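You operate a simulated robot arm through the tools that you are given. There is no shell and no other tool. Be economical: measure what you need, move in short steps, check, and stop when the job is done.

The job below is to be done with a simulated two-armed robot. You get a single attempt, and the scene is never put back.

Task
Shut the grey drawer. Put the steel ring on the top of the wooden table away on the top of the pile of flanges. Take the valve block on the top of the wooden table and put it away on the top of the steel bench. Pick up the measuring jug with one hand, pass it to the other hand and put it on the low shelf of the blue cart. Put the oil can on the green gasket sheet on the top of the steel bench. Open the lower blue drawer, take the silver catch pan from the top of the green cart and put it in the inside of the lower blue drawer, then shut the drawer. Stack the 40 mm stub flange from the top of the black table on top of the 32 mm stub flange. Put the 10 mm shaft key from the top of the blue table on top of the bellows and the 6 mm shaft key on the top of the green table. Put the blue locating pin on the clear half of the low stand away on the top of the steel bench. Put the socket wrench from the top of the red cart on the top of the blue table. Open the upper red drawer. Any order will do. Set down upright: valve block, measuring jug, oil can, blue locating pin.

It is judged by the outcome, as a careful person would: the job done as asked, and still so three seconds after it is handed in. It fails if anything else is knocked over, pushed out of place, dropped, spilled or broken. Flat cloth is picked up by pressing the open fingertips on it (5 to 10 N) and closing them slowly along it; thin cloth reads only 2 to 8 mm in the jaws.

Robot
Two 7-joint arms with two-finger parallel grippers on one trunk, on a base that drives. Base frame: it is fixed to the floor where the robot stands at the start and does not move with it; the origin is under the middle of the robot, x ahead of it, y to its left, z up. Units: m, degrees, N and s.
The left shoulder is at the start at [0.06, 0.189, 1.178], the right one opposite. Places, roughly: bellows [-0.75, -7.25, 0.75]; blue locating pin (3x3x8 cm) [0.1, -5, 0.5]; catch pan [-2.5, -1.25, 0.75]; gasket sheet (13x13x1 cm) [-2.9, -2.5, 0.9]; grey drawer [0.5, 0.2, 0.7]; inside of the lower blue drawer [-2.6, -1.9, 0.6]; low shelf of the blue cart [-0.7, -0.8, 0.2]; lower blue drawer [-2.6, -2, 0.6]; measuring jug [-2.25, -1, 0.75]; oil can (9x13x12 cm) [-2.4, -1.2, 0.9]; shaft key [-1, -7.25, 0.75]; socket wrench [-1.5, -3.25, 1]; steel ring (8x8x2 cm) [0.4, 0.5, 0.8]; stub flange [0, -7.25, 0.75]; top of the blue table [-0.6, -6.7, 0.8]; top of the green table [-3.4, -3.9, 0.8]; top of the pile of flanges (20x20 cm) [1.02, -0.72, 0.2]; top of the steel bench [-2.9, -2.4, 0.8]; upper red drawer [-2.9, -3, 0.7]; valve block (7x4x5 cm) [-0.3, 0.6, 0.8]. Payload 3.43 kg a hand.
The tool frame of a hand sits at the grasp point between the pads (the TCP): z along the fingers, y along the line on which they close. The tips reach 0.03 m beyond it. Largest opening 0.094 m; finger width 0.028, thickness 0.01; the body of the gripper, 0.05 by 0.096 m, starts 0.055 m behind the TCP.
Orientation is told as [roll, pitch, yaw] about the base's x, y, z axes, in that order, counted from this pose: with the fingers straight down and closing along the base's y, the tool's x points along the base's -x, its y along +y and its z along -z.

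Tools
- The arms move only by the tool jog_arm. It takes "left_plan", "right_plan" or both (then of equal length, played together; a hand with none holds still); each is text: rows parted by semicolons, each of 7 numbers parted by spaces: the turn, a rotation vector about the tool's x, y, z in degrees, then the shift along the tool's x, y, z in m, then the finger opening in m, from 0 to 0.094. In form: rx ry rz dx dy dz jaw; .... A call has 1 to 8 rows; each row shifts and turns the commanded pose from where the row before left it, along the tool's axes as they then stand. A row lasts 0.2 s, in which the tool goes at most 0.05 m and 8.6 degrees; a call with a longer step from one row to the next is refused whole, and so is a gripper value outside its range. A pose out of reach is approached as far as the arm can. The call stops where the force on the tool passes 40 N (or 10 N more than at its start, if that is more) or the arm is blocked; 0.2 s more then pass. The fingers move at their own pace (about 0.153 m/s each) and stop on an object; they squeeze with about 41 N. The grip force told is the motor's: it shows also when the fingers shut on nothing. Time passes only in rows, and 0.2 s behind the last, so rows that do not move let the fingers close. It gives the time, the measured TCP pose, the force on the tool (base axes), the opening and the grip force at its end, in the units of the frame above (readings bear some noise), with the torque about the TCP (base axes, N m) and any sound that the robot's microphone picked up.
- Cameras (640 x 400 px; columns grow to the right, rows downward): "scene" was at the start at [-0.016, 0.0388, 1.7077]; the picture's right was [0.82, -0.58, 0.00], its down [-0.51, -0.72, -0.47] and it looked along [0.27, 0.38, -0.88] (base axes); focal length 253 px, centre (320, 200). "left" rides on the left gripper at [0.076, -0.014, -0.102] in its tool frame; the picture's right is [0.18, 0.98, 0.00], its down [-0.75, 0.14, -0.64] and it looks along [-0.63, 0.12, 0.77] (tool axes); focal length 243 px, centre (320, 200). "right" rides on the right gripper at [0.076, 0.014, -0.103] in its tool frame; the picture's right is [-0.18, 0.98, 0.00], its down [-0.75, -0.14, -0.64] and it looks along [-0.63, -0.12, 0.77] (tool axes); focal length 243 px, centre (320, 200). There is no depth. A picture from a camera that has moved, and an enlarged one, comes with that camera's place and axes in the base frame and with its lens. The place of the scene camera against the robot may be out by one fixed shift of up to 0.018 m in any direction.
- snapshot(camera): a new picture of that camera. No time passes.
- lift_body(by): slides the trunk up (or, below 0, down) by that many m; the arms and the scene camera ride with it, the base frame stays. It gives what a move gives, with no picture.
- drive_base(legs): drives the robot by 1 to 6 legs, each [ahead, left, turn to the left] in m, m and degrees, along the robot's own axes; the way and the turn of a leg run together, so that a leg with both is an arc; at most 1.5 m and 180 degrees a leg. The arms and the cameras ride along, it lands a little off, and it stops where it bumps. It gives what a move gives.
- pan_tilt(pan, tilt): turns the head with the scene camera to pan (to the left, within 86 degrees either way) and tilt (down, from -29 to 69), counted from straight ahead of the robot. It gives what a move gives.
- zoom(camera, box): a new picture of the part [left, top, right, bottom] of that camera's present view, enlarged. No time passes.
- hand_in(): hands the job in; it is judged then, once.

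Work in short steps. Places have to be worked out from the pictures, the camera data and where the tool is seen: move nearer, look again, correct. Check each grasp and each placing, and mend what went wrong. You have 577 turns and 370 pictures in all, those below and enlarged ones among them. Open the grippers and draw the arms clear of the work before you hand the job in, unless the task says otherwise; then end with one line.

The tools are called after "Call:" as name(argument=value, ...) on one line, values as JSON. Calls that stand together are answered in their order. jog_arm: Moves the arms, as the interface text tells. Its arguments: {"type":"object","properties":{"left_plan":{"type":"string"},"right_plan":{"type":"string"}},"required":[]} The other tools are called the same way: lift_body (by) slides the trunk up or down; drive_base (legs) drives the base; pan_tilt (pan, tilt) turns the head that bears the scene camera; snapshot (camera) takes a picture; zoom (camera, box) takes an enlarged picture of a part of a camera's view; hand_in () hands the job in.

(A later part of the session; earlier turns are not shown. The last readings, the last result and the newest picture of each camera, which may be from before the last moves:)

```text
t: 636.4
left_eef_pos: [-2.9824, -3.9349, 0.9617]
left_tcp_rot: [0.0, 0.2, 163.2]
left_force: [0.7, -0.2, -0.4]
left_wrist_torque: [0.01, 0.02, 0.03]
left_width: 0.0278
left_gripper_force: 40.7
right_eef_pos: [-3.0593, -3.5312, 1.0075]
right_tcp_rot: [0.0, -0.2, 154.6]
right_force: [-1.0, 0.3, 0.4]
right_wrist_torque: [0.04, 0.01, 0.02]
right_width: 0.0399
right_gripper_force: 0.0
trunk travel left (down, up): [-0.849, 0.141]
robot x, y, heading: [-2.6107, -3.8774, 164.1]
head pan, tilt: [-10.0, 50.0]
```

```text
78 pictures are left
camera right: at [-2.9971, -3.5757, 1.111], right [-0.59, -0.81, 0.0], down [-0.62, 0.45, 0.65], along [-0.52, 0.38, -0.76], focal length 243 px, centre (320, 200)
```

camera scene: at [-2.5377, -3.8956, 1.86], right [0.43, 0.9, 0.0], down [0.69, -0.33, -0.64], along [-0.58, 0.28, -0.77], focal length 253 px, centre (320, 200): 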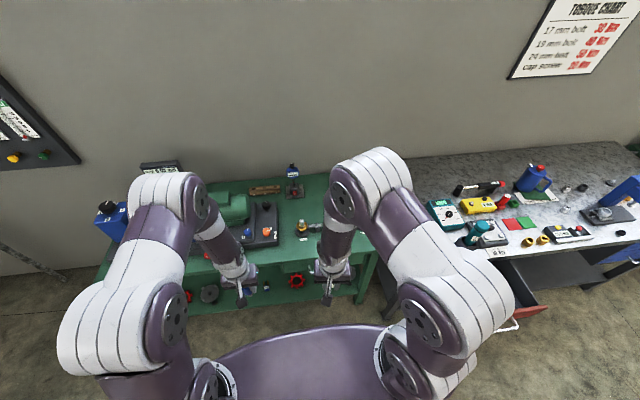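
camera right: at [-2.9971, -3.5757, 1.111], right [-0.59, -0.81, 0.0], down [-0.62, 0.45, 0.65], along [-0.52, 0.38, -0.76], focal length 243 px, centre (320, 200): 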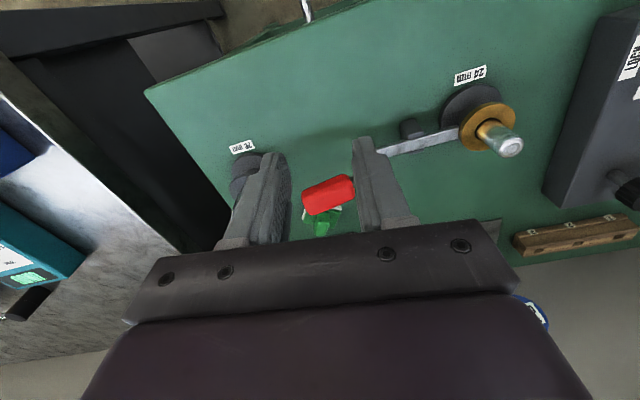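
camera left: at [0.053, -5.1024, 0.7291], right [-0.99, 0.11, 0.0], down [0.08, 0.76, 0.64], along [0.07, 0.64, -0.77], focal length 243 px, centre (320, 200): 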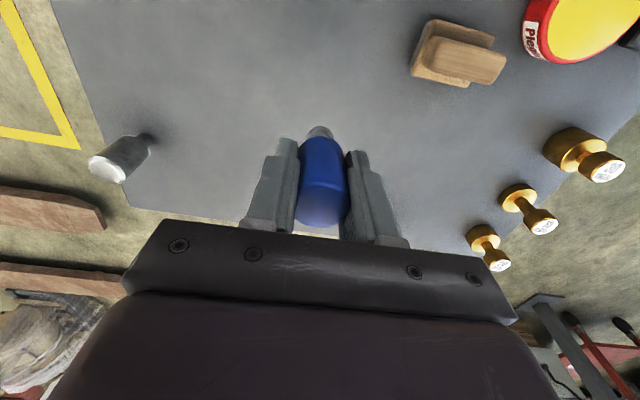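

Call:
zoom(camera="right", box=[220, 20, 420, 220])

Call:
zoom(camera="scene", box=[280, 170, 400, 290])

```text
2.00 times, centred on (320, 120) of right
camera zoom: at [-2.9971, -3.5757, 1.111], right [-0.59, -0.81, 0.0], down [-0.62, 0.45, 0.65], along [-0.52, 0.38, -0.76], focal length 485 px, centre (320, 360)
```

zoom: 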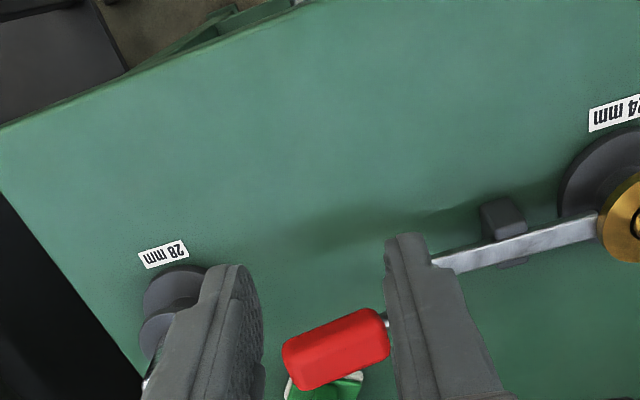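

```text
3.33 times, centred on (340, 230) of scene
camera zoom: at [-2.6132, -3.8741, 1.722], right [0.43, 0.9, 0.0], down [0.69, -0.33, -0.64], along [-0.58, 0.28, -0.77], focal length 844 px, centre (253, 100)
```

zoom: 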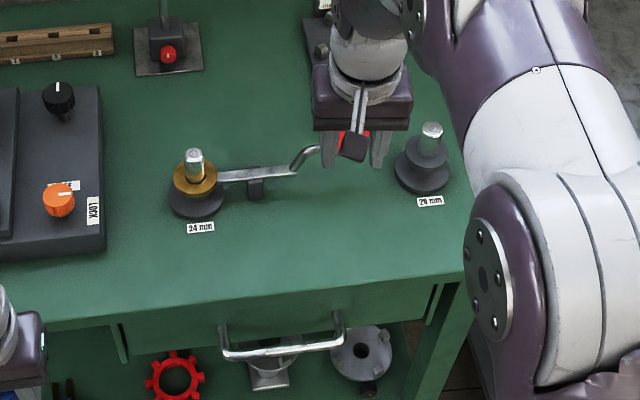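

The key is not visible at the spot. I move the hand back and look for it.

Call:
jog_arm(right_plan="0 0 0 0.04 0 -0.02 0.04; 0 0 0 0.04 0 -0.02 0.04; 0 0 0 0.04 0 0 0.04; 0 0 0 0.04 0 0 0.04")

Call:
snapshot(camera="right")

Call:
snapshot(camera="scene")

```text
t: 637.4
left_eef_pos: [-2.9814, -3.9367, 0.9606]
left_tcp_rot: [0.0, 0.1, 163.2]
left_force: [0.2, 0.2, -0.2]
left_wrist_torque: [-0.01, 0.0, -0.03]
left_width: 0.0278
left_gripper_force: 40.8
right_eef_pos: [-2.9136, -3.6, 1.0477]
right_tcp_rot: [0.0, -0.4, 154.4]
right_force: [-0.1, 0.4, 0.9]
right_wrist_torque: [0.0, 0.03, -0.02]
right_width: 0.0399
right_gripper_force: 0.1
trunk travel left (down, up): [-0.849, 0.141]
robot x, y, heading: [-2.6091, -3.88, 164.2]
head pan, tilt: [-10.0, 50.0]
```

```text
75 pictures are left
camera right: at [-2.8507, -3.6459, 1.1509], right [-0.59, -0.81, 0.0], down [-0.62, 0.45, 0.65], along [-0.52, 0.38, -0.76], focal length 243 px, centre (320, 200)
```

right: 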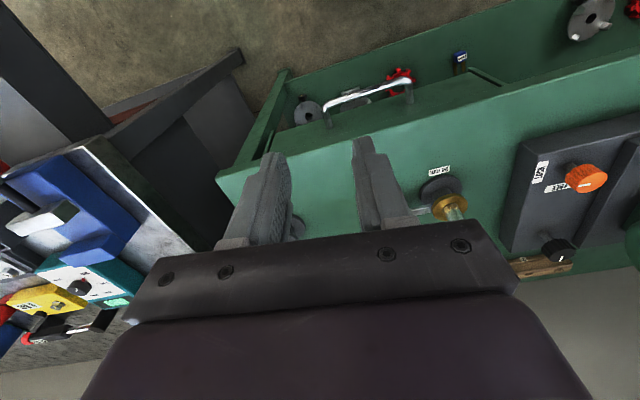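

```text
74 pictures are left
camera scene: at [-2.6109, -3.8754, 1.7221], right [0.43, 0.9, 0.0], down [0.69, -0.33, -0.64], along [-0.58, 0.28, -0.77], focal length 253 px, centre (320, 200)
```

scene: 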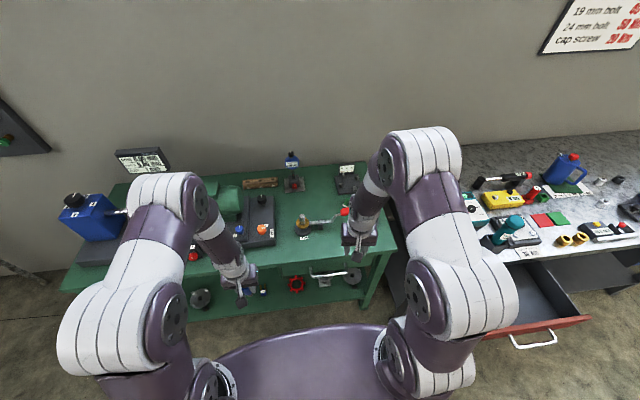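

Call:
zoom(camera="scene", box=[260, 160, 420, 300])

Call:
zoom(camera="right", box=[220, 120, 420, 250])

```text
2.86 times, centred on (340, 230) of scene
camera zoom: at [-2.6109, -3.8754, 1.7221], right [0.43, 0.9, 0.0], down [0.69, -0.33, -0.64], along [-0.58, 0.28, -0.77], focal length 724 px, centre (263, 114)
```

zoom: 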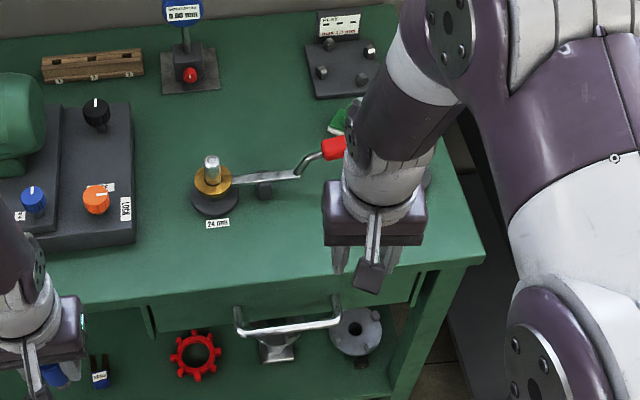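

```text
3.08 times, centred on (320, 185) of right
camera zoom: at [-2.8507, -3.6459, 1.1509], right [-0.59, -0.81, 0.0], down [-0.62, 0.45, 0.65], along [-0.52, 0.38, -0.76], focal length 746 px, centre (320, 246)
```

zoom: 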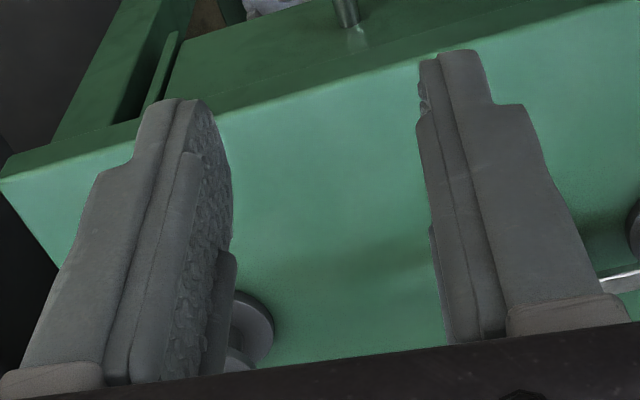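

I back the robot off a bit for an unobstructed view of the table top, shelf and floor.

Call:
drive_base(legs=[[-0.35, 0.2, 0]])

Call:
pan_tilt(pan=-8, tilt=42)

Call:
snapshot(camera="scene")

Call:
snapshot(camera="right")

```text
t: 639.9
left_eef_pos: [-2.7035, -4.2252, 0.9604]
left_tcp_rot: [0.0, 0.2, 163.0]
left_force: [-0.6, 0.5, -0.7]
left_wrist_torque: [0.0, -0.03, -0.01]
left_width: 0.0278
left_gripper_force: 40.4
right_eef_pos: [-2.6357, -3.89, 1.0471]
right_tcp_rot: [0.1, -0.2, 154.4]
right_force: [0.1, -0.2, -0.5]
right_wrist_torque: [-0.01, 0.0, -0.02]
right_width: 0.0401
right_gripper_force: 0.0
trunk travel left (down, up): [-0.849, 0.141]
robot x, y, heading: [-2.3255, -4.1694, 164.5]
head pan, tilt: [-10.0, 50.0]
```

```text
t: 640.6
left_eef_pos: [-2.703, -4.2253, 0.9598]
left_tcp_rot: [0.0, 0.1, 163.1]
left_force: [0.1, 0.1, -1.1]
left_wrist_torque: [0.04, 0.02, -0.01]
left_width: 0.0278
left_gripper_force: 40.8
right_eef_pos: [-2.6356, -3.889, 1.0487]
right_tcp_rot: [-0.1, -0.2, 154.5]
right_force: [0.0, -0.2, -0.8]
right_wrist_torque: [0.01, 0.02, 0.01]
right_width: 0.04
right_gripper_force: 0.0
trunk travel left (down, up): [-0.849, 0.141]
robot x, y, heading: [-2.331, -4.1656, 164.4]
head pan, tilt: [-8.0, 42.0]
```

```text
71 pictures are left
camera scene: at [-2.3412, -4.1647, 1.7332], right [0.4, 0.91, 0.0], down [0.61, -0.27, -0.74], along [-0.68, 0.3, -0.67], focal length 253 px, centre (320, 200)
```

scene: 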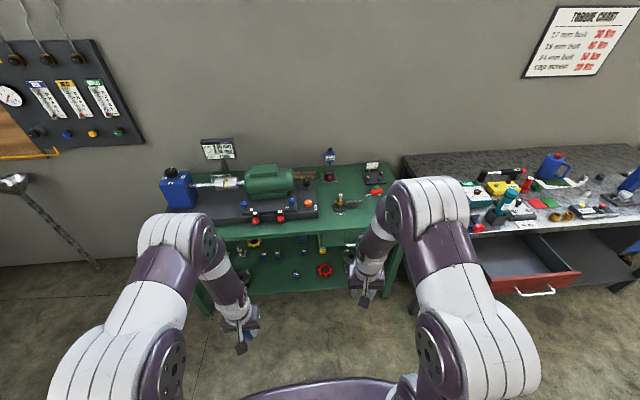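

```text
70 pictures are left
camera right: at [-2.5734, -3.935, 1.1505], right [-0.59, -0.81, 0.0], down [-0.62, 0.45, 0.65], along [-0.52, 0.38, -0.76], focal length 243 px, centre (320, 200)
```

right: 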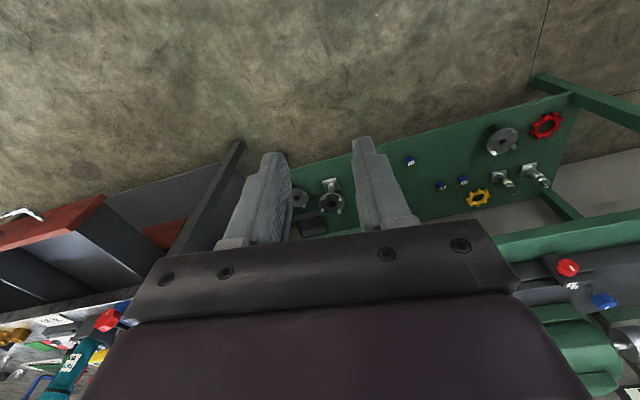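

Call:
zoom(camera="scene", box=[300, 150, 420, 250])

Call:
zoom(camera="scene", box=[200, 230, 420, 400])

```text
4.00 times, centred on (360, 200) of scene
camera zoom: at [-2.3412, -4.1647, 1.7332], right [0.4, 0.91, 0.0], down [0.61, -0.27, -0.74], along [-0.68, 0.3, -0.67], focal length 1013 px, centre (160, 200)
```

zoom: 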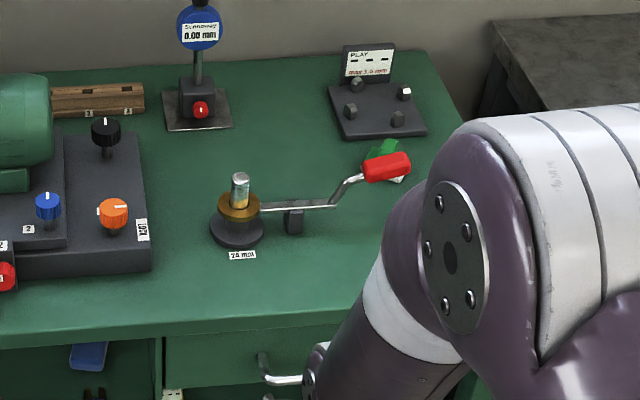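

```text
2.35 times, centred on (310, 315) of scene
camera zoom: at [-2.3412, -4.1647, 1.7332], right [0.4, 0.91, 0.0], down [0.61, -0.27, -0.74], along [-0.68, 0.3, -0.67], focal length 596 px, centre (344, -71)
```

zoom: 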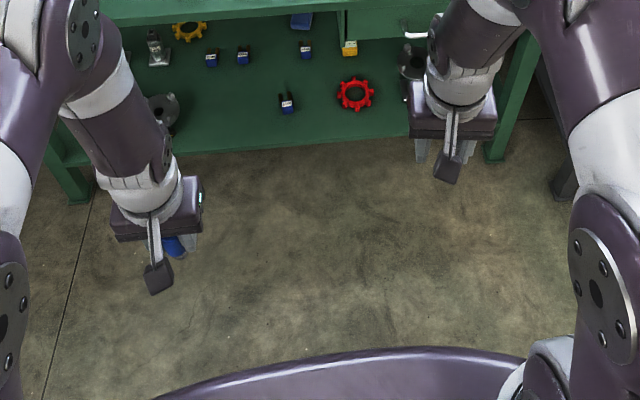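

The spot is hidden by my elbow in these views. I move further left for a clear view of the table's right side.

Call:
drive_base(legs=[[0.0, 0.4, 0]])

Call:
pan_tilt(pan=-35, tilt=38)

Call:
snapshot(camera="scene")

```text
t: 643.1
left_eef_pos: [-2.8152, -4.6051, 0.9612]
left_tcp_rot: [0.1, 0.2, 162.5]
left_force: [0.7, 0.6, -0.1]
left_wrist_torque: [0.01, 0.01, -0.02]
left_width: 0.028
left_gripper_force: 41.3
right_eef_pos: [-2.7432, -4.2705, 1.0482]
right_tcp_rot: [0.0, -0.2, 153.9]
right_force: [-0.1, -0.1, -0.3]
right_wrist_torque: [0.0, -0.02, -0.03]
right_width: 0.04
right_gripper_force: 0.0
trunk travel left (down, up): [-0.849, 0.141]
robot x, y, heading: [-2.4384, -4.5564, 163.6]
head pan, tilt: [-8.0, 42.0]
```

```text
t: 644.0
left_eef_pos: [-2.8153, -4.6059, 0.9607]
left_tcp_rot: [0.0, 0.1, 162.4]
left_force: [-0.4, -0.6, -0.9]
left_wrist_torque: [0.0, -0.01, 0.0]
left_width: 0.0277
left_gripper_force: 41.0
right_eef_pos: [-2.7455, -4.2701, 1.0486]
right_tcp_rot: [0.0, -0.4, 153.9]
right_force: [0.4, -0.2, -0.4]
right_wrist_torque: [0.03, -0.01, 0.02]
right_width: 0.04
right_gripper_force: 0.1
trunk travel left (down, up): [-0.849, 0.141]
robot x, y, heading: [-2.4434, -4.5521, 163.6]
head pan, tilt: [-35.0, 38.0]
```

```text
67 pictures are left
camera scene: at [-2.4304, -4.5154, 1.7392], right [0.78, 0.62, 0.0], down [0.38, -0.48, -0.79], along [-0.49, 0.62, -0.62], focal length 253 px, centre (320, 200)
```

scene: 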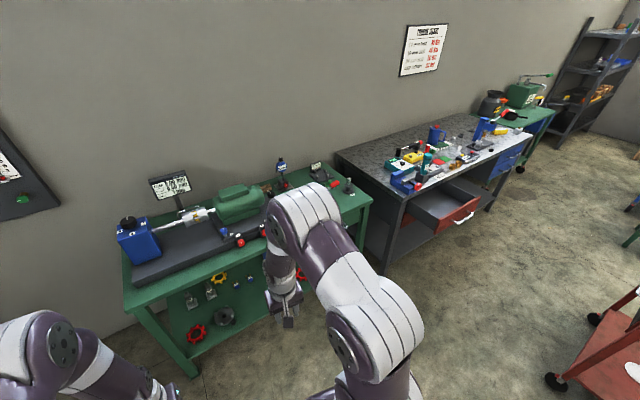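

Call:
zoom(camera="scene", box=[290, 150, 390, 240])

Call:
zoom(camera="scene", box=[330, 200, 480, 360])

```text
4.44 times, centred on (340, 195) of scene
camera zoom: at [-2.4304, -4.5154, 1.7392], right [0.78, 0.62, 0.0], down [0.38, -0.48, -0.79], along [-0.49, 0.62, -0.62], focal length 1126 px, centre (231, 222)
```

zoom: 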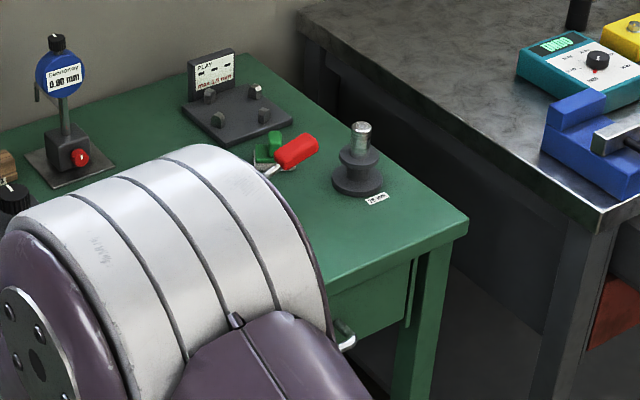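

```text
2.50 times, centred on (405, 280) of scene
camera zoom: at [-2.4304, -4.5154, 1.7392], right [0.78, 0.62, 0.0], down [0.38, -0.48, -0.79], along [-0.49, 0.62, -0.62], focal length 633 px, centre (108, 0)
```

zoom: 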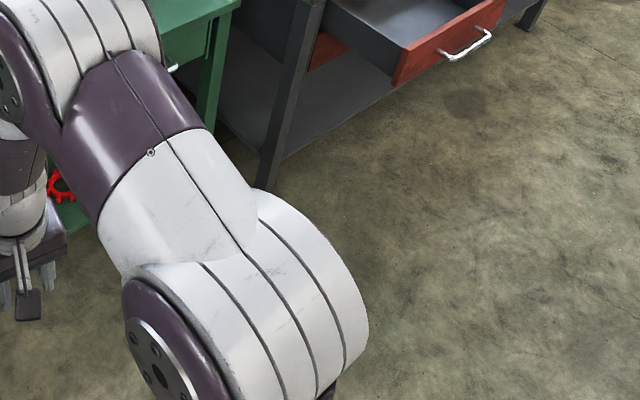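

Call:
zoom(camera="scene", box=[250, 270, 320, 340])

Call:
snapshot(camera="right")

```text
5.71 times, centred on (285, 305) of scene
camera zoom: at [-2.4304, -4.5154, 1.7392], right [0.78, 0.62, 0.0], down [0.38, -0.48, -0.79], along [-0.49, 0.62, -0.62], focal length 1447 px, centre (520, -400)
```

zoom: 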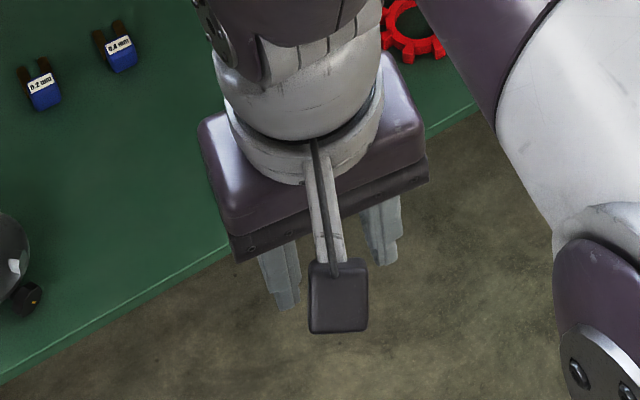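

```text
63 pictures are left
camera right: at [-2.6825, -4.3167, 1.1503], right [-0.6, -0.8, 0.0], down [-0.61, 0.46, 0.65], along [-0.52, 0.39, -0.76], focal length 243 px, centre (320, 200)
```

right: 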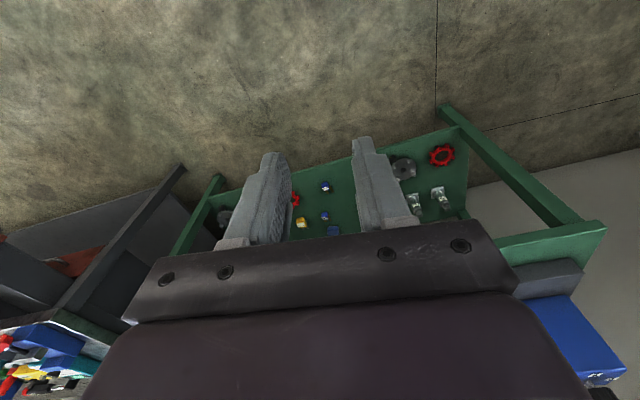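

The key isn't on the visible table or in the hand. I turn to face that area squarely so the view passes between my arms, checking table, shelf, and floor.

Call:
drive_base(legs=[[-0.1, 0, 0], [0, 0, -42]])

Call:
pan_tilt(pan=0, tilt=42)

Call:
snapshot(camera="scene")

Call:
zoom(camera="scene", box=[230, 100, 410, 280])

```text
t: 645.3
left_eef_pos: [-2.7192, -4.6352, 0.9618]
left_tcp_rot: [-0.1, 0.0, 162.5]
left_force: [0.2, -0.2, -0.1]
left_wrist_torque: [0.0, 0.0, 0.02]
left_width: 0.0279
left_gripper_force: 41.3
right_eef_pos: [-2.647, -4.3005, 1.0483]
right_tcp_rot: [-0.1, -0.3, 153.9]
right_force: [-0.4, -0.7, -0.1]
right_wrist_torque: [0.05, 0.05, 0.0]
right_width: 0.0402
right_gripper_force: 0.0
trunk travel left (down, up): [-0.849, 0.141]
robot x, y, heading: [-2.3434, -4.583, 163.8]
head pan, tilt: [-35.0, 38.0]
stopped in leg 2: the robot was blocked; the commanded pose is now the measured one
```

```text
t: 646.4
left_eef_pos: [-2.7191, -4.6347, 0.9604]
left_tcp_rot: [-0.1, 0.3, 162.5]
left_force: [-0.4, 0.6, -0.2]
left_wrist_torque: [0.04, 0.03, 0.0]
left_width: 0.0276
left_gripper_force: 41.7
right_eef_pos: [-2.6486, -4.3, 1.0475]
right_tcp_rot: [-0.1, -0.2, 153.9]
right_force: [0.1, -0.1, 0.0]
right_wrist_torque: [-0.01, 0.05, -0.01]
right_width: 0.04
right_gripper_force: 0.1
trunk travel left (down, up): [-0.849, 0.141]
robot x, y, heading: [-2.3486, -4.5812, 163.6]
head pan, tilt: [0.0, 42.0]
```

```text
62 pictures are left
camera scene: at [-2.3606, -4.5877, 1.7333], right [0.28, 0.96, 0.0], down [0.64, -0.19, -0.74], along [-0.71, 0.21, -0.67], focal length 253 px, centre (320, 200)
```

scene: 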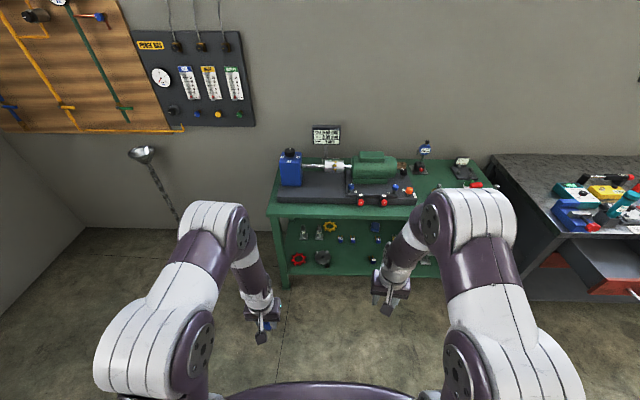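

```text
2.22 times, centred on (320, 190) of scene
camera zoom: at [-2.3606, -4.5877, 1.7333], right [0.28, 0.96, 0.0], down [0.64, -0.19, -0.74], along [-0.71, 0.21, -0.67], focal length 563 px, centre (320, 222)
```

zoom: 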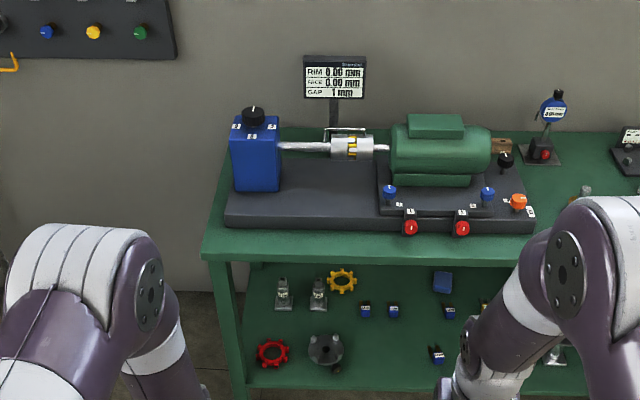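

Call:
drive_base(legs=[[0.05, -0.45, 0], [-0.1, 0, -24]])

Call:
snapshot(camera="scene")

Call:
zoom(camera="scene", box=[230, 100, 410, 280])

```text
t: 650.4
left_eef_pos: [-2.5409, -4.0713, 0.961]
left_tcp_rot: [0.0, 0.3, 138.0]
left_force: [0.6, 0.5, -1.4]
left_wrist_torque: [0.01, 0.01, 0.0]
left_width: 0.0279
left_gripper_force: 41.4
right_eef_pos: [-2.3379, -3.7967, 1.0476]
right_tcp_rot: [0.0, -0.2, 129.3]
right_force: [0.3, 0.4, 0.5]
right_wrist_torque: [-0.01, 0.05, 0.01]
right_width: 0.0401
right_gripper_force: 0.1
trunk travel left (down, up): [-0.849, 0.141]
robot x, y, heading: [-2.1792, -4.1732, 138.7]
head pan, tilt: [0.0, 42.0]
```

```text
60 pictures are left
camera scene: at [-2.1901, -4.1758, 1.7332], right [0.66, 0.76, 0.0], down [0.51, -0.44, -0.74], along [-0.56, 0.49, -0.67], focal length 253 px, centre (320, 200)
```

scene: 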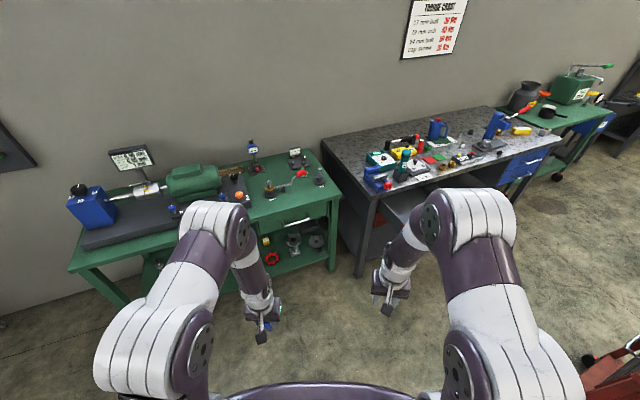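

```text
2.22 times, centred on (320, 190) of scene
camera zoom: at [-2.1901, -4.1758, 1.7332], right [0.66, 0.76, 0.0], down [0.51, -0.44, -0.74], along [-0.56, 0.49, -0.67], focal length 563 px, centre (320, 222)
```

zoom: 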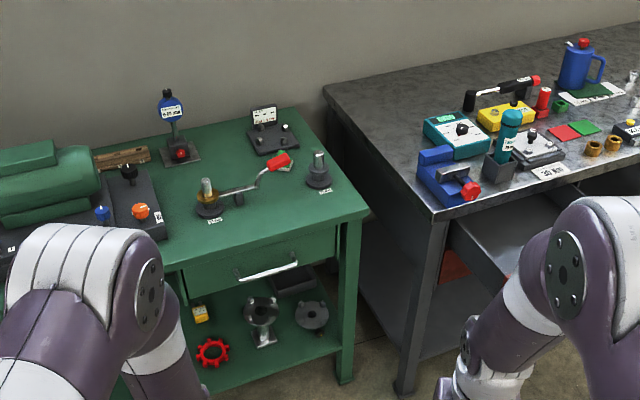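

Call:
zoom(camera="scene", box=[265, 135, 345, 215])

Call:
zoom(camera="scene", box=[270, 200, 380, 310])

```text
5.00 times, centred on (305, 175) of scene
camera zoom: at [-2.1901, -4.1758, 1.7332], right [0.66, 0.76, 0.0], down [0.51, -0.44, -0.74], along [-0.56, 0.49, -0.67], focal length 1266 px, centre (395, 325)
```

zoom: 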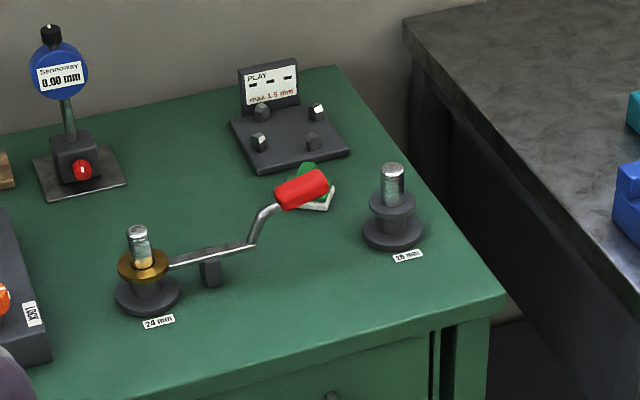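

```text
3.64 times, centred on (325, 255) of scene
camera zoom: at [-2.1901, -4.1758, 1.7332], right [0.66, 0.76, 0.0], down [0.51, -0.44, -0.74], along [-0.56, 0.49, -0.67], focal length 921 px, centre (302, 0)
```

zoom: 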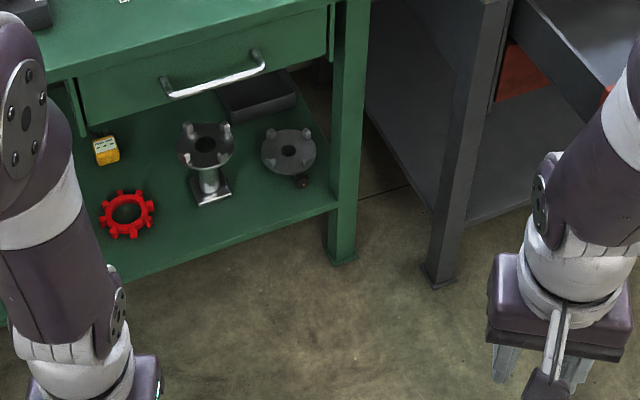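

Call:
zoom(camera="scene", box=[360, 260, 420, 320])

Call:
snapshot(camera="right")

```text
6.67 times, centred on (390, 290) of scene
camera zoom: at [-2.1901, -4.1758, 1.7332], right [0.66, 0.76, 0.0], down [0.51, -0.44, -0.74], along [-0.56, 0.49, -0.67], focal length 1688 px, centre (-147, -400)
```

zoom: 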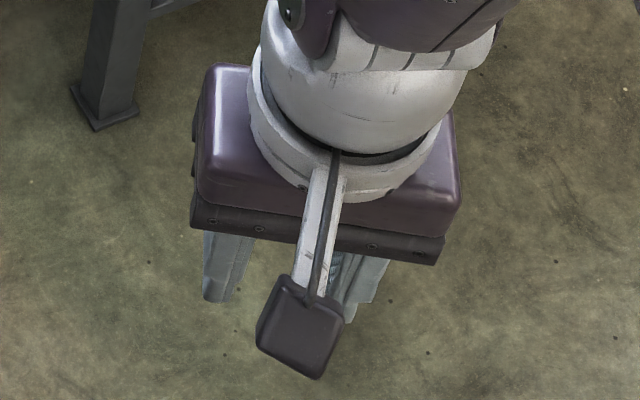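

```text
55 pictures are left
camera right: at [-2.3012, -3.8633, 1.1502], right [-0.88, -0.48, 0.0], down [-0.37, 0.67, 0.65], along [-0.31, 0.57, -0.76], focal length 243 px, centre (320, 200)
```

right: 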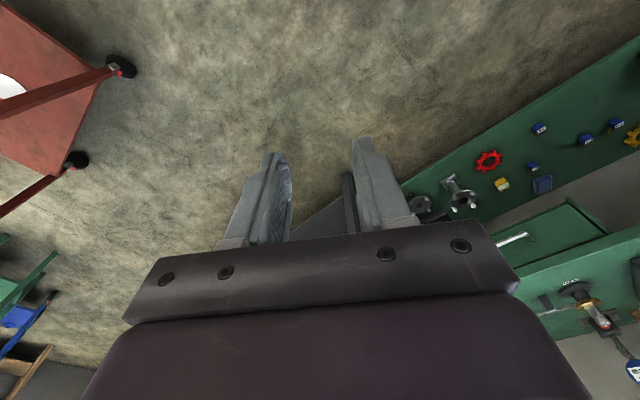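

I lower the viewpoint to look at the floor and under the green table for the key.

Call:
lift_body(by=-0.4)

Call:
pan_tilt(pan=3, tilt=40)

Call:
snapshot(camera="scene")

Call:
zoom(camera="scene", box=[220, 100, 420, 260])

```text
t: 654.2
left_eef_pos: [-2.5412, -4.0722, 0.5603]
left_tcp_rot: [0.0, 0.2, 137.9]
left_force: [0.2, -0.5, 0.2]
left_wrist_torque: [0.02, 0.0, 0.0]
left_width: 0.0278
left_gripper_force: 41.0
right_eef_pos: [-2.3372, -3.7955, 0.6485]
right_tcp_rot: [0.1, -0.3, 129.3]
right_force: [0.1, 0.6, -0.4]
right_wrist_torque: [0.01, 0.0, 0.01]
right_width: 0.0398
right_gripper_force: 0.2
trunk travel left (down, up): [-0.449, 0.541]
robot x, y, heading: [-2.1774, -4.1778, 139.2]
head pan, tilt: [0.0, 42.0]
```

```text
t: 654.8
left_eef_pos: [-2.5417, -4.0715, 0.5601]
left_tcp_rot: [0.0, 0.2, 138.0]
left_force: [0.0, -0.7, -0.3]
left_wrist_torque: [0.0, -0.03, -0.02]
left_width: 0.028
left_gripper_force: 41.0
right_eef_pos: [-2.3381, -3.7953, 0.6471]
right_tcp_rot: [0.0, -0.3, 129.4]
right_force: [1.1, 0.1, 0.6]
right_wrist_torque: [-0.02, 0.0, 0.01]
right_width: 0.0404
right_gripper_force: 0.0
trunk travel left (down, up): [-0.449, 0.541]
robot x, y, heading: [-2.1815, -4.1792, 139.0]
head pan, tilt: [3.0, 40.0]
```

```text
54 pictures are left
camera scene: at [-2.1935, -4.1789, 1.3362], right [0.61, 0.79, 0.0], down [0.51, -0.4, -0.77], along [-0.6, 0.47, -0.64], focal length 253 px, centre (320, 200)
```

scene: 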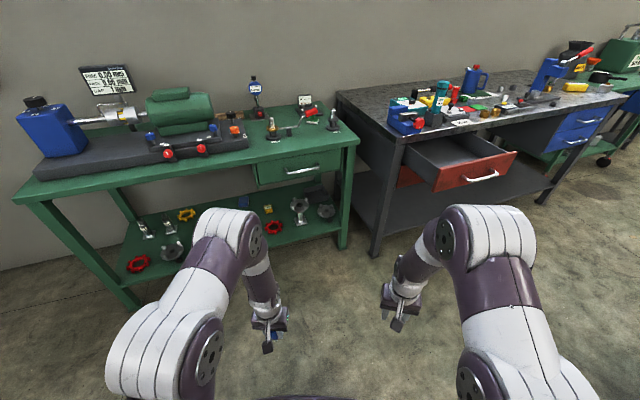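

```text
2.50 times, centred on (320, 180) of scene
camera zoom: at [-2.1935, -4.1789, 1.3362], right [0.61, 0.79, 0.0], down [0.51, -0.4, -0.77], along [-0.6, 0.47, -0.64], focal length 633 px, centre (320, 250)
```

zoom: 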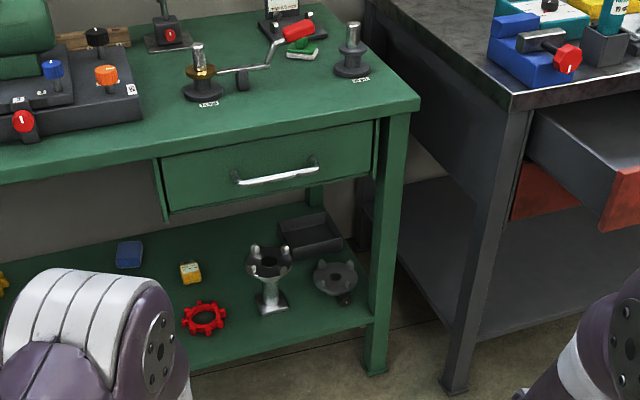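

Call:
zoom(camera="scene", box=[275, 225, 395, 325])

Call:
jog_arm(right_plan="0 0 -8.5 0 0 0 0.04; 0 0 -8.5 0 0 0 0.04; 0 0 -8.5 0 0 0 0.04; 0 0 -8.5 0 0 0 0.04; 0 0 -8.5 0 0 0 0.04; 0 0 -8.5 0 0 0 0.04; 0 0 -8.5 0 0 0 0.04; 0 0 -8.5 0 0 0 0.04")

Call:
jog_arm(right_plan="0 0 -8.5 0 0 0 0.04; 0 0 -8.5 0 0 0 0.04; 0 0 -8.5 0 0 0 0.04; 0 0 -8.5 0 0 0 0.04; 0 0 -8.5 0 0 0 0.04")

Call:
snapshot(camera="right")

```text
4.00 times, centred on (335, 275) of scene
camera zoom: at [-2.1935, -4.1789, 1.3362], right [0.61, 0.79, 0.0], down [0.51, -0.4, -0.77], along [-0.6, 0.47, -0.64], focal length 1013 px, centre (260, -100)
```

zoom: 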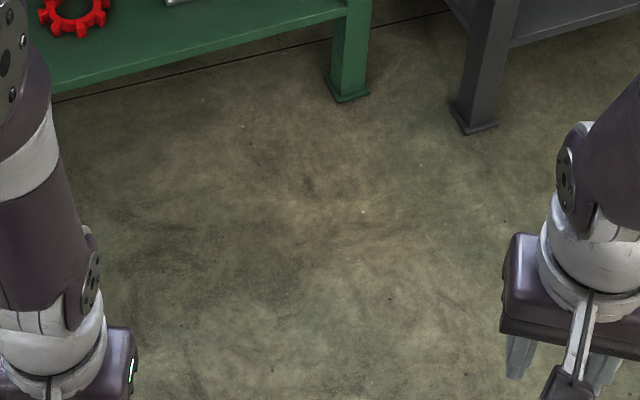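

```text
t: 656.6
left_eef_pos: [-2.5426, -4.0729, 0.5608]
left_tcp_rot: [0.0, 0.1, 137.9]
left_force: [-0.1, 0.1, -1.1]
left_wrist_torque: [0.04, 0.02, -0.03]
left_width: 0.0278
left_gripper_force: 41.2
right_eef_pos: [-2.339, -3.796, 0.6469]
right_tcp_rot: [-0.4, -0.1, -162.6]
right_force: [-0.2, -0.5, -0.2]
right_wrist_torque: [0.02, -0.01, -0.04]
right_width: 0.0399
right_gripper_force: 0.1
trunk travel left (down, up): [-0.449, 0.541]
robot x, y, heading: [-2.1793, -4.1755, 139.2]
head pan, tilt: [3.0, 40.0]
```

```text
t: 657.8
left_eef_pos: [-2.5409, -4.0719, 0.5613]
left_tcp_rot: [0.0, 0.3, 137.9]
left_force: [0.3, -0.9, -1.4]
left_wrist_torque: [0.02, 0.02, -0.02]
left_width: 0.0279
left_gripper_force: 40.8
right_eef_pos: [-2.3369, -3.7951, 0.6472]
right_tcp_rot: [-0.3, 0.2, -120.0]
right_force: [-0.3, 0.4, -0.6]
right_wrist_torque: [0.02, -0.01, 0.02]
right_width: 0.04
right_gripper_force: 0.0
trunk travel left (down, up): [-0.449, 0.541]
robot x, y, heading: [-2.1738, -4.1767, 139.0]
head pan, tilt: [3.0, 40.0]
```

```text
51 pictures are left
camera right: at [-2.2877, -3.7373, 0.751], right [0.76, -0.65, -0.01], down [-0.5, -0.59, 0.64], along [-0.42, -0.48, -0.77], focal length 243 px, centre (320, 200)
```

right: 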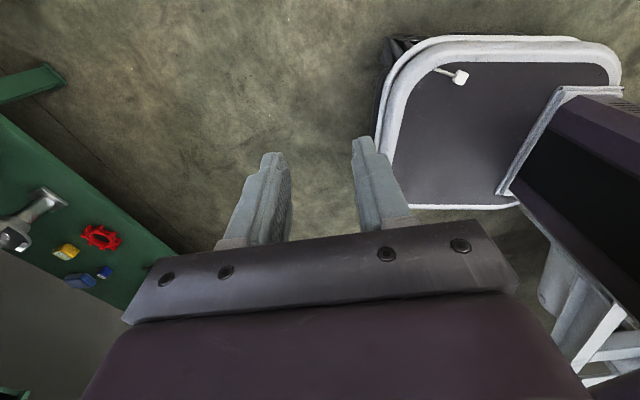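

Found it: the 6 mm key fell onto my own base plate (white head at ≈(-2.157,-4.005)). I turn the right hand back, and bring it above the key to retrieve it.

Call:
jog_arm(right_plan="0 0 8.5 0 0 0 0.05; 0 0 8.5 0 0 0 0.05; 0 0 8.5 0 0 0 0.05; 0 0 8.5 0 0 0 0.05; 0 0 8.5 0 0 0 0.05; 0 0 8.5 0 0 0 0.05; 0 0 8.5 0 0 0 0.05; 0 0 8.5 0 0 0 0.05")

Call:
jog_arm(right_plan="0 0 8.5 0 0 0 0.05; 0 0 8.5 0 0 0 0.05; 0 0 8.5 0 0 0 0.05; 0 0 8.5 0 0 0 0.05; 0 0 8.5 0 0 0 0.05; 0 0 3 0.035 0.005 0 0.05; 0 0 0 0.035 0.005 0 0.05; 0 0 0 0.035 0.005 0 0.05")

Call:
lift_body(by=0.2)

Call:
jog_arm(right_plan="0 0 0 0.02 0 0.04 0.05; 0 0 0 0.02 0 0.04 0.05; 0 0 0 0.02 0 0.04 0.05; 0 0 0 0.0 0 0.04 0.05; 0 0 0 0 0 0.04 0.05; 0 0 0 0 0 0 0.05")

Call:
snapshot(camera="right")

```text
t: 659.6
left_eef_pos: [-2.5422, -4.0721, 0.5607]
left_tcp_rot: [0.0, 0.2, 138.0]
left_force: [0.5, -1.1, -1.0]
left_wrist_torque: [-0.01, 0.0, -0.02]
left_width: 0.0276
left_gripper_force: 40.9
right_eef_pos: [-2.3378, -3.7957, 0.6484]
right_tcp_rot: [-0.2, -0.2, 171.6]
right_force: [-0.3, 0.1, 0.1]
right_wrist_torque: [0.02, 0.01, -0.02]
right_width: 0.0499
right_gripper_force: 0.0
trunk travel left (down, up): [-0.449, 0.541]
robot x, y, heading: [-2.1785, -4.178, 138.7]
head pan, tilt: [3.0, 40.0]
```

```text
t: 661.4
left_eef_pos: [-2.5417, -4.0715, 0.5625]
left_tcp_rot: [0.1, 0.2, 138.0]
left_force: [-0.5, -0.6, -1.7]
left_wrist_torque: [-0.02, 0.02, 0.0]
left_width: 0.0277
left_gripper_force: 40.8
right_eef_pos: [-2.2852, -3.8891, 0.6459]
right_tcp_rot: [-0.1, -0.3, 126.2]
right_force: [0.4, -0.3, -0.3]
right_wrist_torque: [0.03, 0.0, 0.02]
right_width: 0.05
right_gripper_force: 0.1
trunk travel left (down, up): [-0.449, 0.541]
robot x, y, heading: [-2.1796, -4.18, 139.2]
head pan, tilt: [3.0, 40.0]
```

```text
t: 663.6
left_eef_pos: [-2.5421, -4.0713, 0.7602]
left_tcp_rot: [0.1, 0.2, 138.0]
left_force: [0.2, -0.2, -1.0]
left_wrist_torque: [-0.01, -0.01, -0.02]
left_width: 0.0278
left_gripper_force: 41.0
right_eef_pos: [-2.2851, -3.8889, 0.8474]
right_tcp_rot: [0.0, -0.3, 126.3]
right_force: [0.2, 0.0, 1.0]
right_wrist_torque: [-0.02, -0.03, 0.0]
right_width: 0.0499
right_gripper_force: 0.1
trunk travel left (down, up): [-0.649, 0.341]
robot x, y, heading: [-2.1772, -4.179, 138.9]
head pan, tilt: [3.0, 40.0]
```

```text
t: 664.1
left_eef_pos: [-2.5413, -4.0728, 0.7606]
left_tcp_rot: [-0.1, 0.2, 137.9]
left_force: [0.7, -0.1, -0.6]
left_wrist_torque: [0.01, 0.0, 0.01]
left_width: 0.0281
left_gripper_force: 41.1
right_eef_pos: [-2.2836, -3.9018, 0.8011]
right_tcp_rot: [1.2, -2.4, 125.7]
right_force: [-1.3, 2.7, 1.5]
right_wrist_torque: [-0.47, -0.21, 0.09]
right_width: 0.0497
right_gripper_force: 0.0
trunk travel left (down, up): [-0.649, 0.341]
robot x, y, heading: [-2.1821, -4.1812, 139.1]
head pan, tilt: [3.0, 40.0]
stopped in row 2 (right hand): the force on the tool passed its limit at 123 N (the readings are from after the stop); the commanded pose is now the measured one
```

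```text
50 pictures are left
camera right: at [-2.2471, -3.9741, 0.901], right [-0.9, -0.43, 0.03], down [-0.3, 0.68, 0.67], along [-0.31, 0.6, -0.74], focal length 243 px, centre (320, 200)
```

right: 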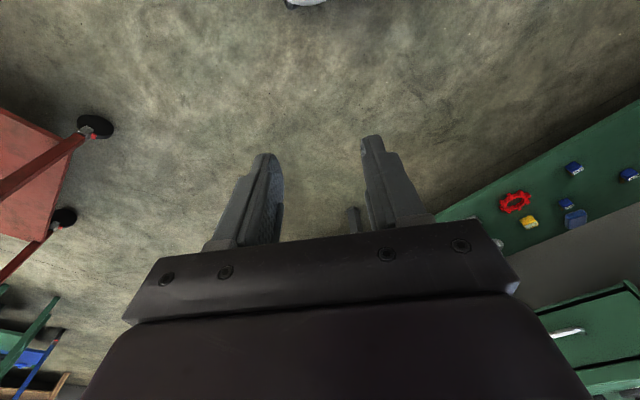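

My torso overhangs there. I first move the hand forward, raise the trunk, and test how far down the arm reaches in front, to slip in below the torso.

Call:
jog_arm(right_plan="1.2 2.4 0 -0.04 0 0 0.05; 0 0 0 -0.03 0 0 0.05")

Call:
lift_body(by=0.1)

Call:
jog_arm(right_plan="0 0 0 0 0 0.05 0.05; 0 0 0 0 0 0.05 0.05; 0 0 0 0 0 0.05 0.05; 0 0 0 0 0 0.05 0.05; 0 0 0 0 0 0.05 0.05; 0 0 0 0 0 0.05 0.05; 0 0 0 0 0 0.05 0.05; 0 0 0 0 0 0.05 0.05")

Call:
jog_arm(right_plan="0 0 0 0.01 0 0.05 0.05; 0 0 0 0.02 0 0.04 0.05; 0 0 0 0.03 0 0.03 0.05; 0 0 0 0 0 0 0.05")

Call:
snapshot(camera="right")

```text
t: 664.7
left_eef_pos: [-2.5407, -4.0712, 0.7612]
left_tcp_rot: [0.0, 0.2, 137.8]
left_force: [0.4, -1.0, -1.5]
left_wrist_torque: [-0.01, 0.03, 0.01]
left_width: 0.0277
left_gripper_force: 40.8
right_eef_pos: [-2.3233, -3.8454, 0.8019]
right_tcp_rot: [-0.2, 0.1, 125.9]
right_force: [0.0, -0.2, 0.8]
right_wrist_torque: [0.01, -0.04, -0.03]
right_width: 0.05
right_gripper_force: 0.0
trunk travel left (down, up): [-0.649, 0.341]
robot x, y, heading: [-2.18, -4.1824, 139.2]
head pan, tilt: [3.0, 40.0]
```

```text
t: 666.0
left_eef_pos: [-2.5411, -4.0708, 0.862]
left_tcp_rot: [0.0, 0.2, 137.8]
left_force: [0.0, 0.6, -1.6]
left_wrist_torque: [0.0, 0.0, 0.01]
left_width: 0.028
left_gripper_force: 41.2
right_eef_pos: [-2.3252, -3.8462, 0.9028]
right_tcp_rot: [-0.1, 0.1, 126.0]
right_force: [0.2, 0.4, 0.6]
right_wrist_torque: [-0.02, 0.01, 0.0]
right_width: 0.0499
right_gripper_force: 0.0
trunk travel left (down, up): [-0.749, 0.241]
robot x, y, heading: [-2.1786, -4.1782, 139.1]
head pan, tilt: [3.0, 40.0]
```

```text
t: 667.8
left_eef_pos: [-2.5409, -4.072, 0.8604]
left_tcp_rot: [0.0, 0.2, 138.0]
left_force: [-0.8, -0.9, -0.9]
left_wrist_torque: [0.0, 0.02, 0.01]
left_width: 0.0277
left_gripper_force: 40.8
right_eef_pos: [-2.3287, -3.8464, 0.501]
right_tcp_rot: [0.0, -0.1, 125.9]
right_force: [0.4, 0.2, -0.8]
right_wrist_torque: [-0.02, 0.02, -0.01]
right_width: 0.0499
right_gripper_force: 0.0
trunk travel left (down, up): [-0.749, 0.241]
robot x, y, heading: [-2.1787, -4.1762, 139.2]
head pan, tilt: [3.0, 40.0]
```

```text
refused: row 1 steps farther than a row can; nothing moved
```

```text
49 pictures are left
camera right: at [-2.2947, -3.9163, 0.6043], right [-0.9, -0.43, 0.0], down [-0.33, 0.69, 0.64], along [-0.27, 0.58, -0.77], focal length 243 px, centre (320, 200)
```

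right: 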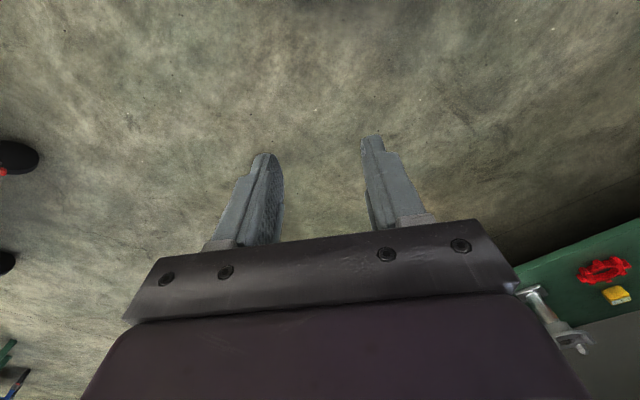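

The arm reaches low enough. I bring the hand back over the base plate at z≈0.5, then look.

Call:
jog_arm(right_plan="0 0 0 0.04 0 0 0.05; 0 0 0 0.04 0 0 0.05; 0 0 0 0.03 0 0 0.05; 0 0 0 0.03 0 0 0.05; 0 0 0 0 0 0 0.05")

Call:
snapshot(camera="right")

```text
t: 668.8
left_eef_pos: [-2.5405, -4.0709, 0.8602]
left_tcp_rot: [0.1, 0.2, 137.9]
left_force: [-0.4, 0.3, -0.6]
left_wrist_torque: [-0.02, -0.01, -0.02]
left_width: 0.0278
left_gripper_force: 41.0
right_eef_pos: [-2.3713, -3.8893, 0.5093]
right_tcp_rot: [8.0, -10.3, 120.5]
right_force: [0.6, -0.7, 0.0]
right_wrist_torque: [0.0, 0.08, 0.02]
right_width: 0.05
right_gripper_force: 0.1
trunk travel left (down, up): [-0.749, 0.241]
robot x, y, heading: [-2.179, -4.1787, 139.1]
head pan, tilt: [3.0, 40.0]
stopped in row 4 (right hand): the arm was blocked; the commanded pose is now the measured one
```

```text
48 pictures are left
camera right: at [-2.3239, -3.9701, 0.5986], right [-0.92, -0.36, 0.17], down [-0.12, 0.66, 0.74], along [-0.38, 0.66, -0.65], focal length 243 px, centre (320, 200)
```

right: 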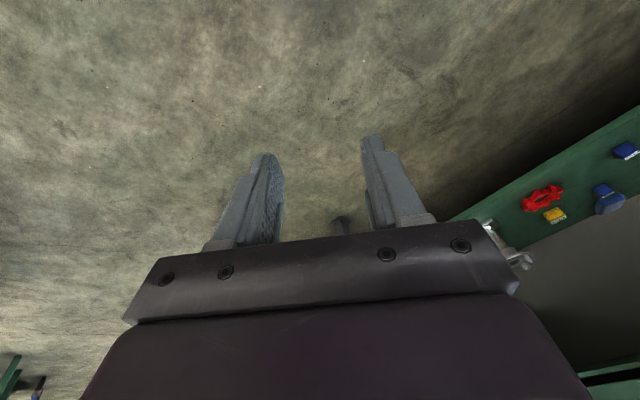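

The forearm hit the torso. With the trunk higher, the arm hangs straighter; I restore the hand, raise fully, and reach down again.

Call:
jog_arm(right_plan="4 5.1 -2.5 -0.03 0 0 0.05; 4 5.1 -2.5 -0.03 0 0 0.05; 0 0 0 0 -0.02 0 0.05")

Call:
lift_body(by=0.24)

Call:
jog_arm(right_plan="0 0 0 0 -0.01 0.045 0.05; 0 0 0 0 -0.01 0.045 0.05; 0 0 0 0 -0.01 0.045 0.05; 0 0 0 0 0 0.045 0.05; 0 0 0 0.01 0 0.045 0.05; 0 0 0 0.01 0 0.045 0.05; 0 0 0 0.01 0 0.045 0.05; 0 0 0 0.01 0 0.045 0.05")

Call:
snapshot(camera="right")

```text
t: 669.1
left_eef_pos: [-2.5414, -4.0707, 0.8607]
left_tcp_rot: [0.0, 0.0, 137.9]
left_force: [1.1, 1.0, -1.3]
left_wrist_torque: [-0.03, 0.03, 0.02]
left_width: 0.0281
left_gripper_force: 41.4
right_eef_pos: [-2.2915, -3.9153, 0.4883]
right_tcp_rot: [1.0, -1.2, 122.2]
right_force: [-2.9, 1.0, 0.8]
right_wrist_torque: [-0.08, -0.22, -0.02]
right_width: 0.05
right_gripper_force: 0.1
trunk travel left (down, up): [-0.749, 0.241]
robot x, y, heading: [-2.1762, -4.1769, 139.2]
head pan, tilt: [3.0, 40.0]
stopped in row 1 (right hand): the force on the tool passed its limit at 74 N (the readings are from after the stop); the commanded pose is now the measured one
```

```text
t: 671.6
left_eef_pos: [-2.5431, -4.0713, 1.101]
left_tcp_rot: [0.0, 0.1, 137.9]
left_force: [-0.2, 0.1, -0.6]
left_wrist_torque: [0.02, 0.01, 0.0]
left_width: 0.0279
left_gripper_force: 40.7
right_eef_pos: [-2.2913, -3.9166, 0.7287]
right_tcp_rot: [0.9, -1.1, 122.2]
right_force: [0.8, 0.5, 0.2]
right_wrist_torque: [0.0, -0.03, 0.0]
right_width: 0.0501
right_gripper_force: 0.1
trunk travel left (down, up): [-0.989, 0.001]
robot x, y, heading: [-2.1803, -4.1772, 139.2]
head pan, tilt: [3.0, 40.0]
```

```text
t: 672.1
left_eef_pos: [-2.5406, -4.0716, 1.1014]
left_tcp_rot: [0.0, 0.1, 137.8]
left_force: [0.1, 0.1, 0.3]
left_wrist_torque: [0.02, 0.0, -0.03]
left_width: 0.0278
left_gripper_force: 40.7
right_eef_pos: [-2.1921, -3.9563, 0.7178]
right_tcp_rot: [-5.8, 9.6, 124.0]
right_force: [0.8, 0.3, -0.4]
right_wrist_torque: [-0.01, 0.04, 0.0]
right_width: 0.0498
right_gripper_force: 0.0
right hand out of reach, approached as far as the arm can: row 2
trunk travel left (down, up): [-0.989, 0.001]
robot x, y, heading: [-2.1802, -4.1794, 139.0]
head pan, tilt: [3.0, 40.0]
stopped in row 2 (right hand): the arm was blocked; the commanded pose is now the measured one
```

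```text
47 pictures are left
camera right: at [-2.18, -4.0181, 0.8294], right [-0.9, -0.41, -0.13], down [-0.41, 0.75, 0.52], along [-0.12, 0.52, -0.85], focal length 243 px, centre (320, 200)
```

right: 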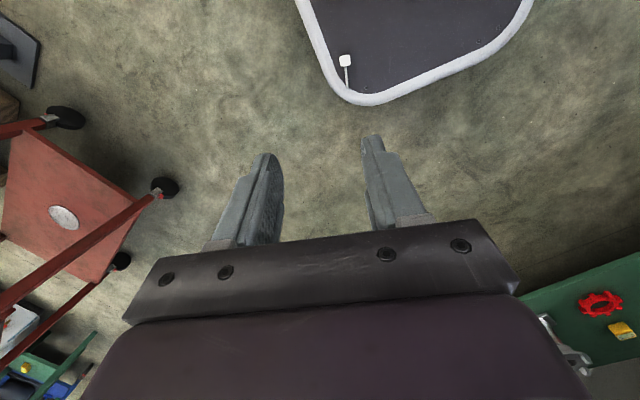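

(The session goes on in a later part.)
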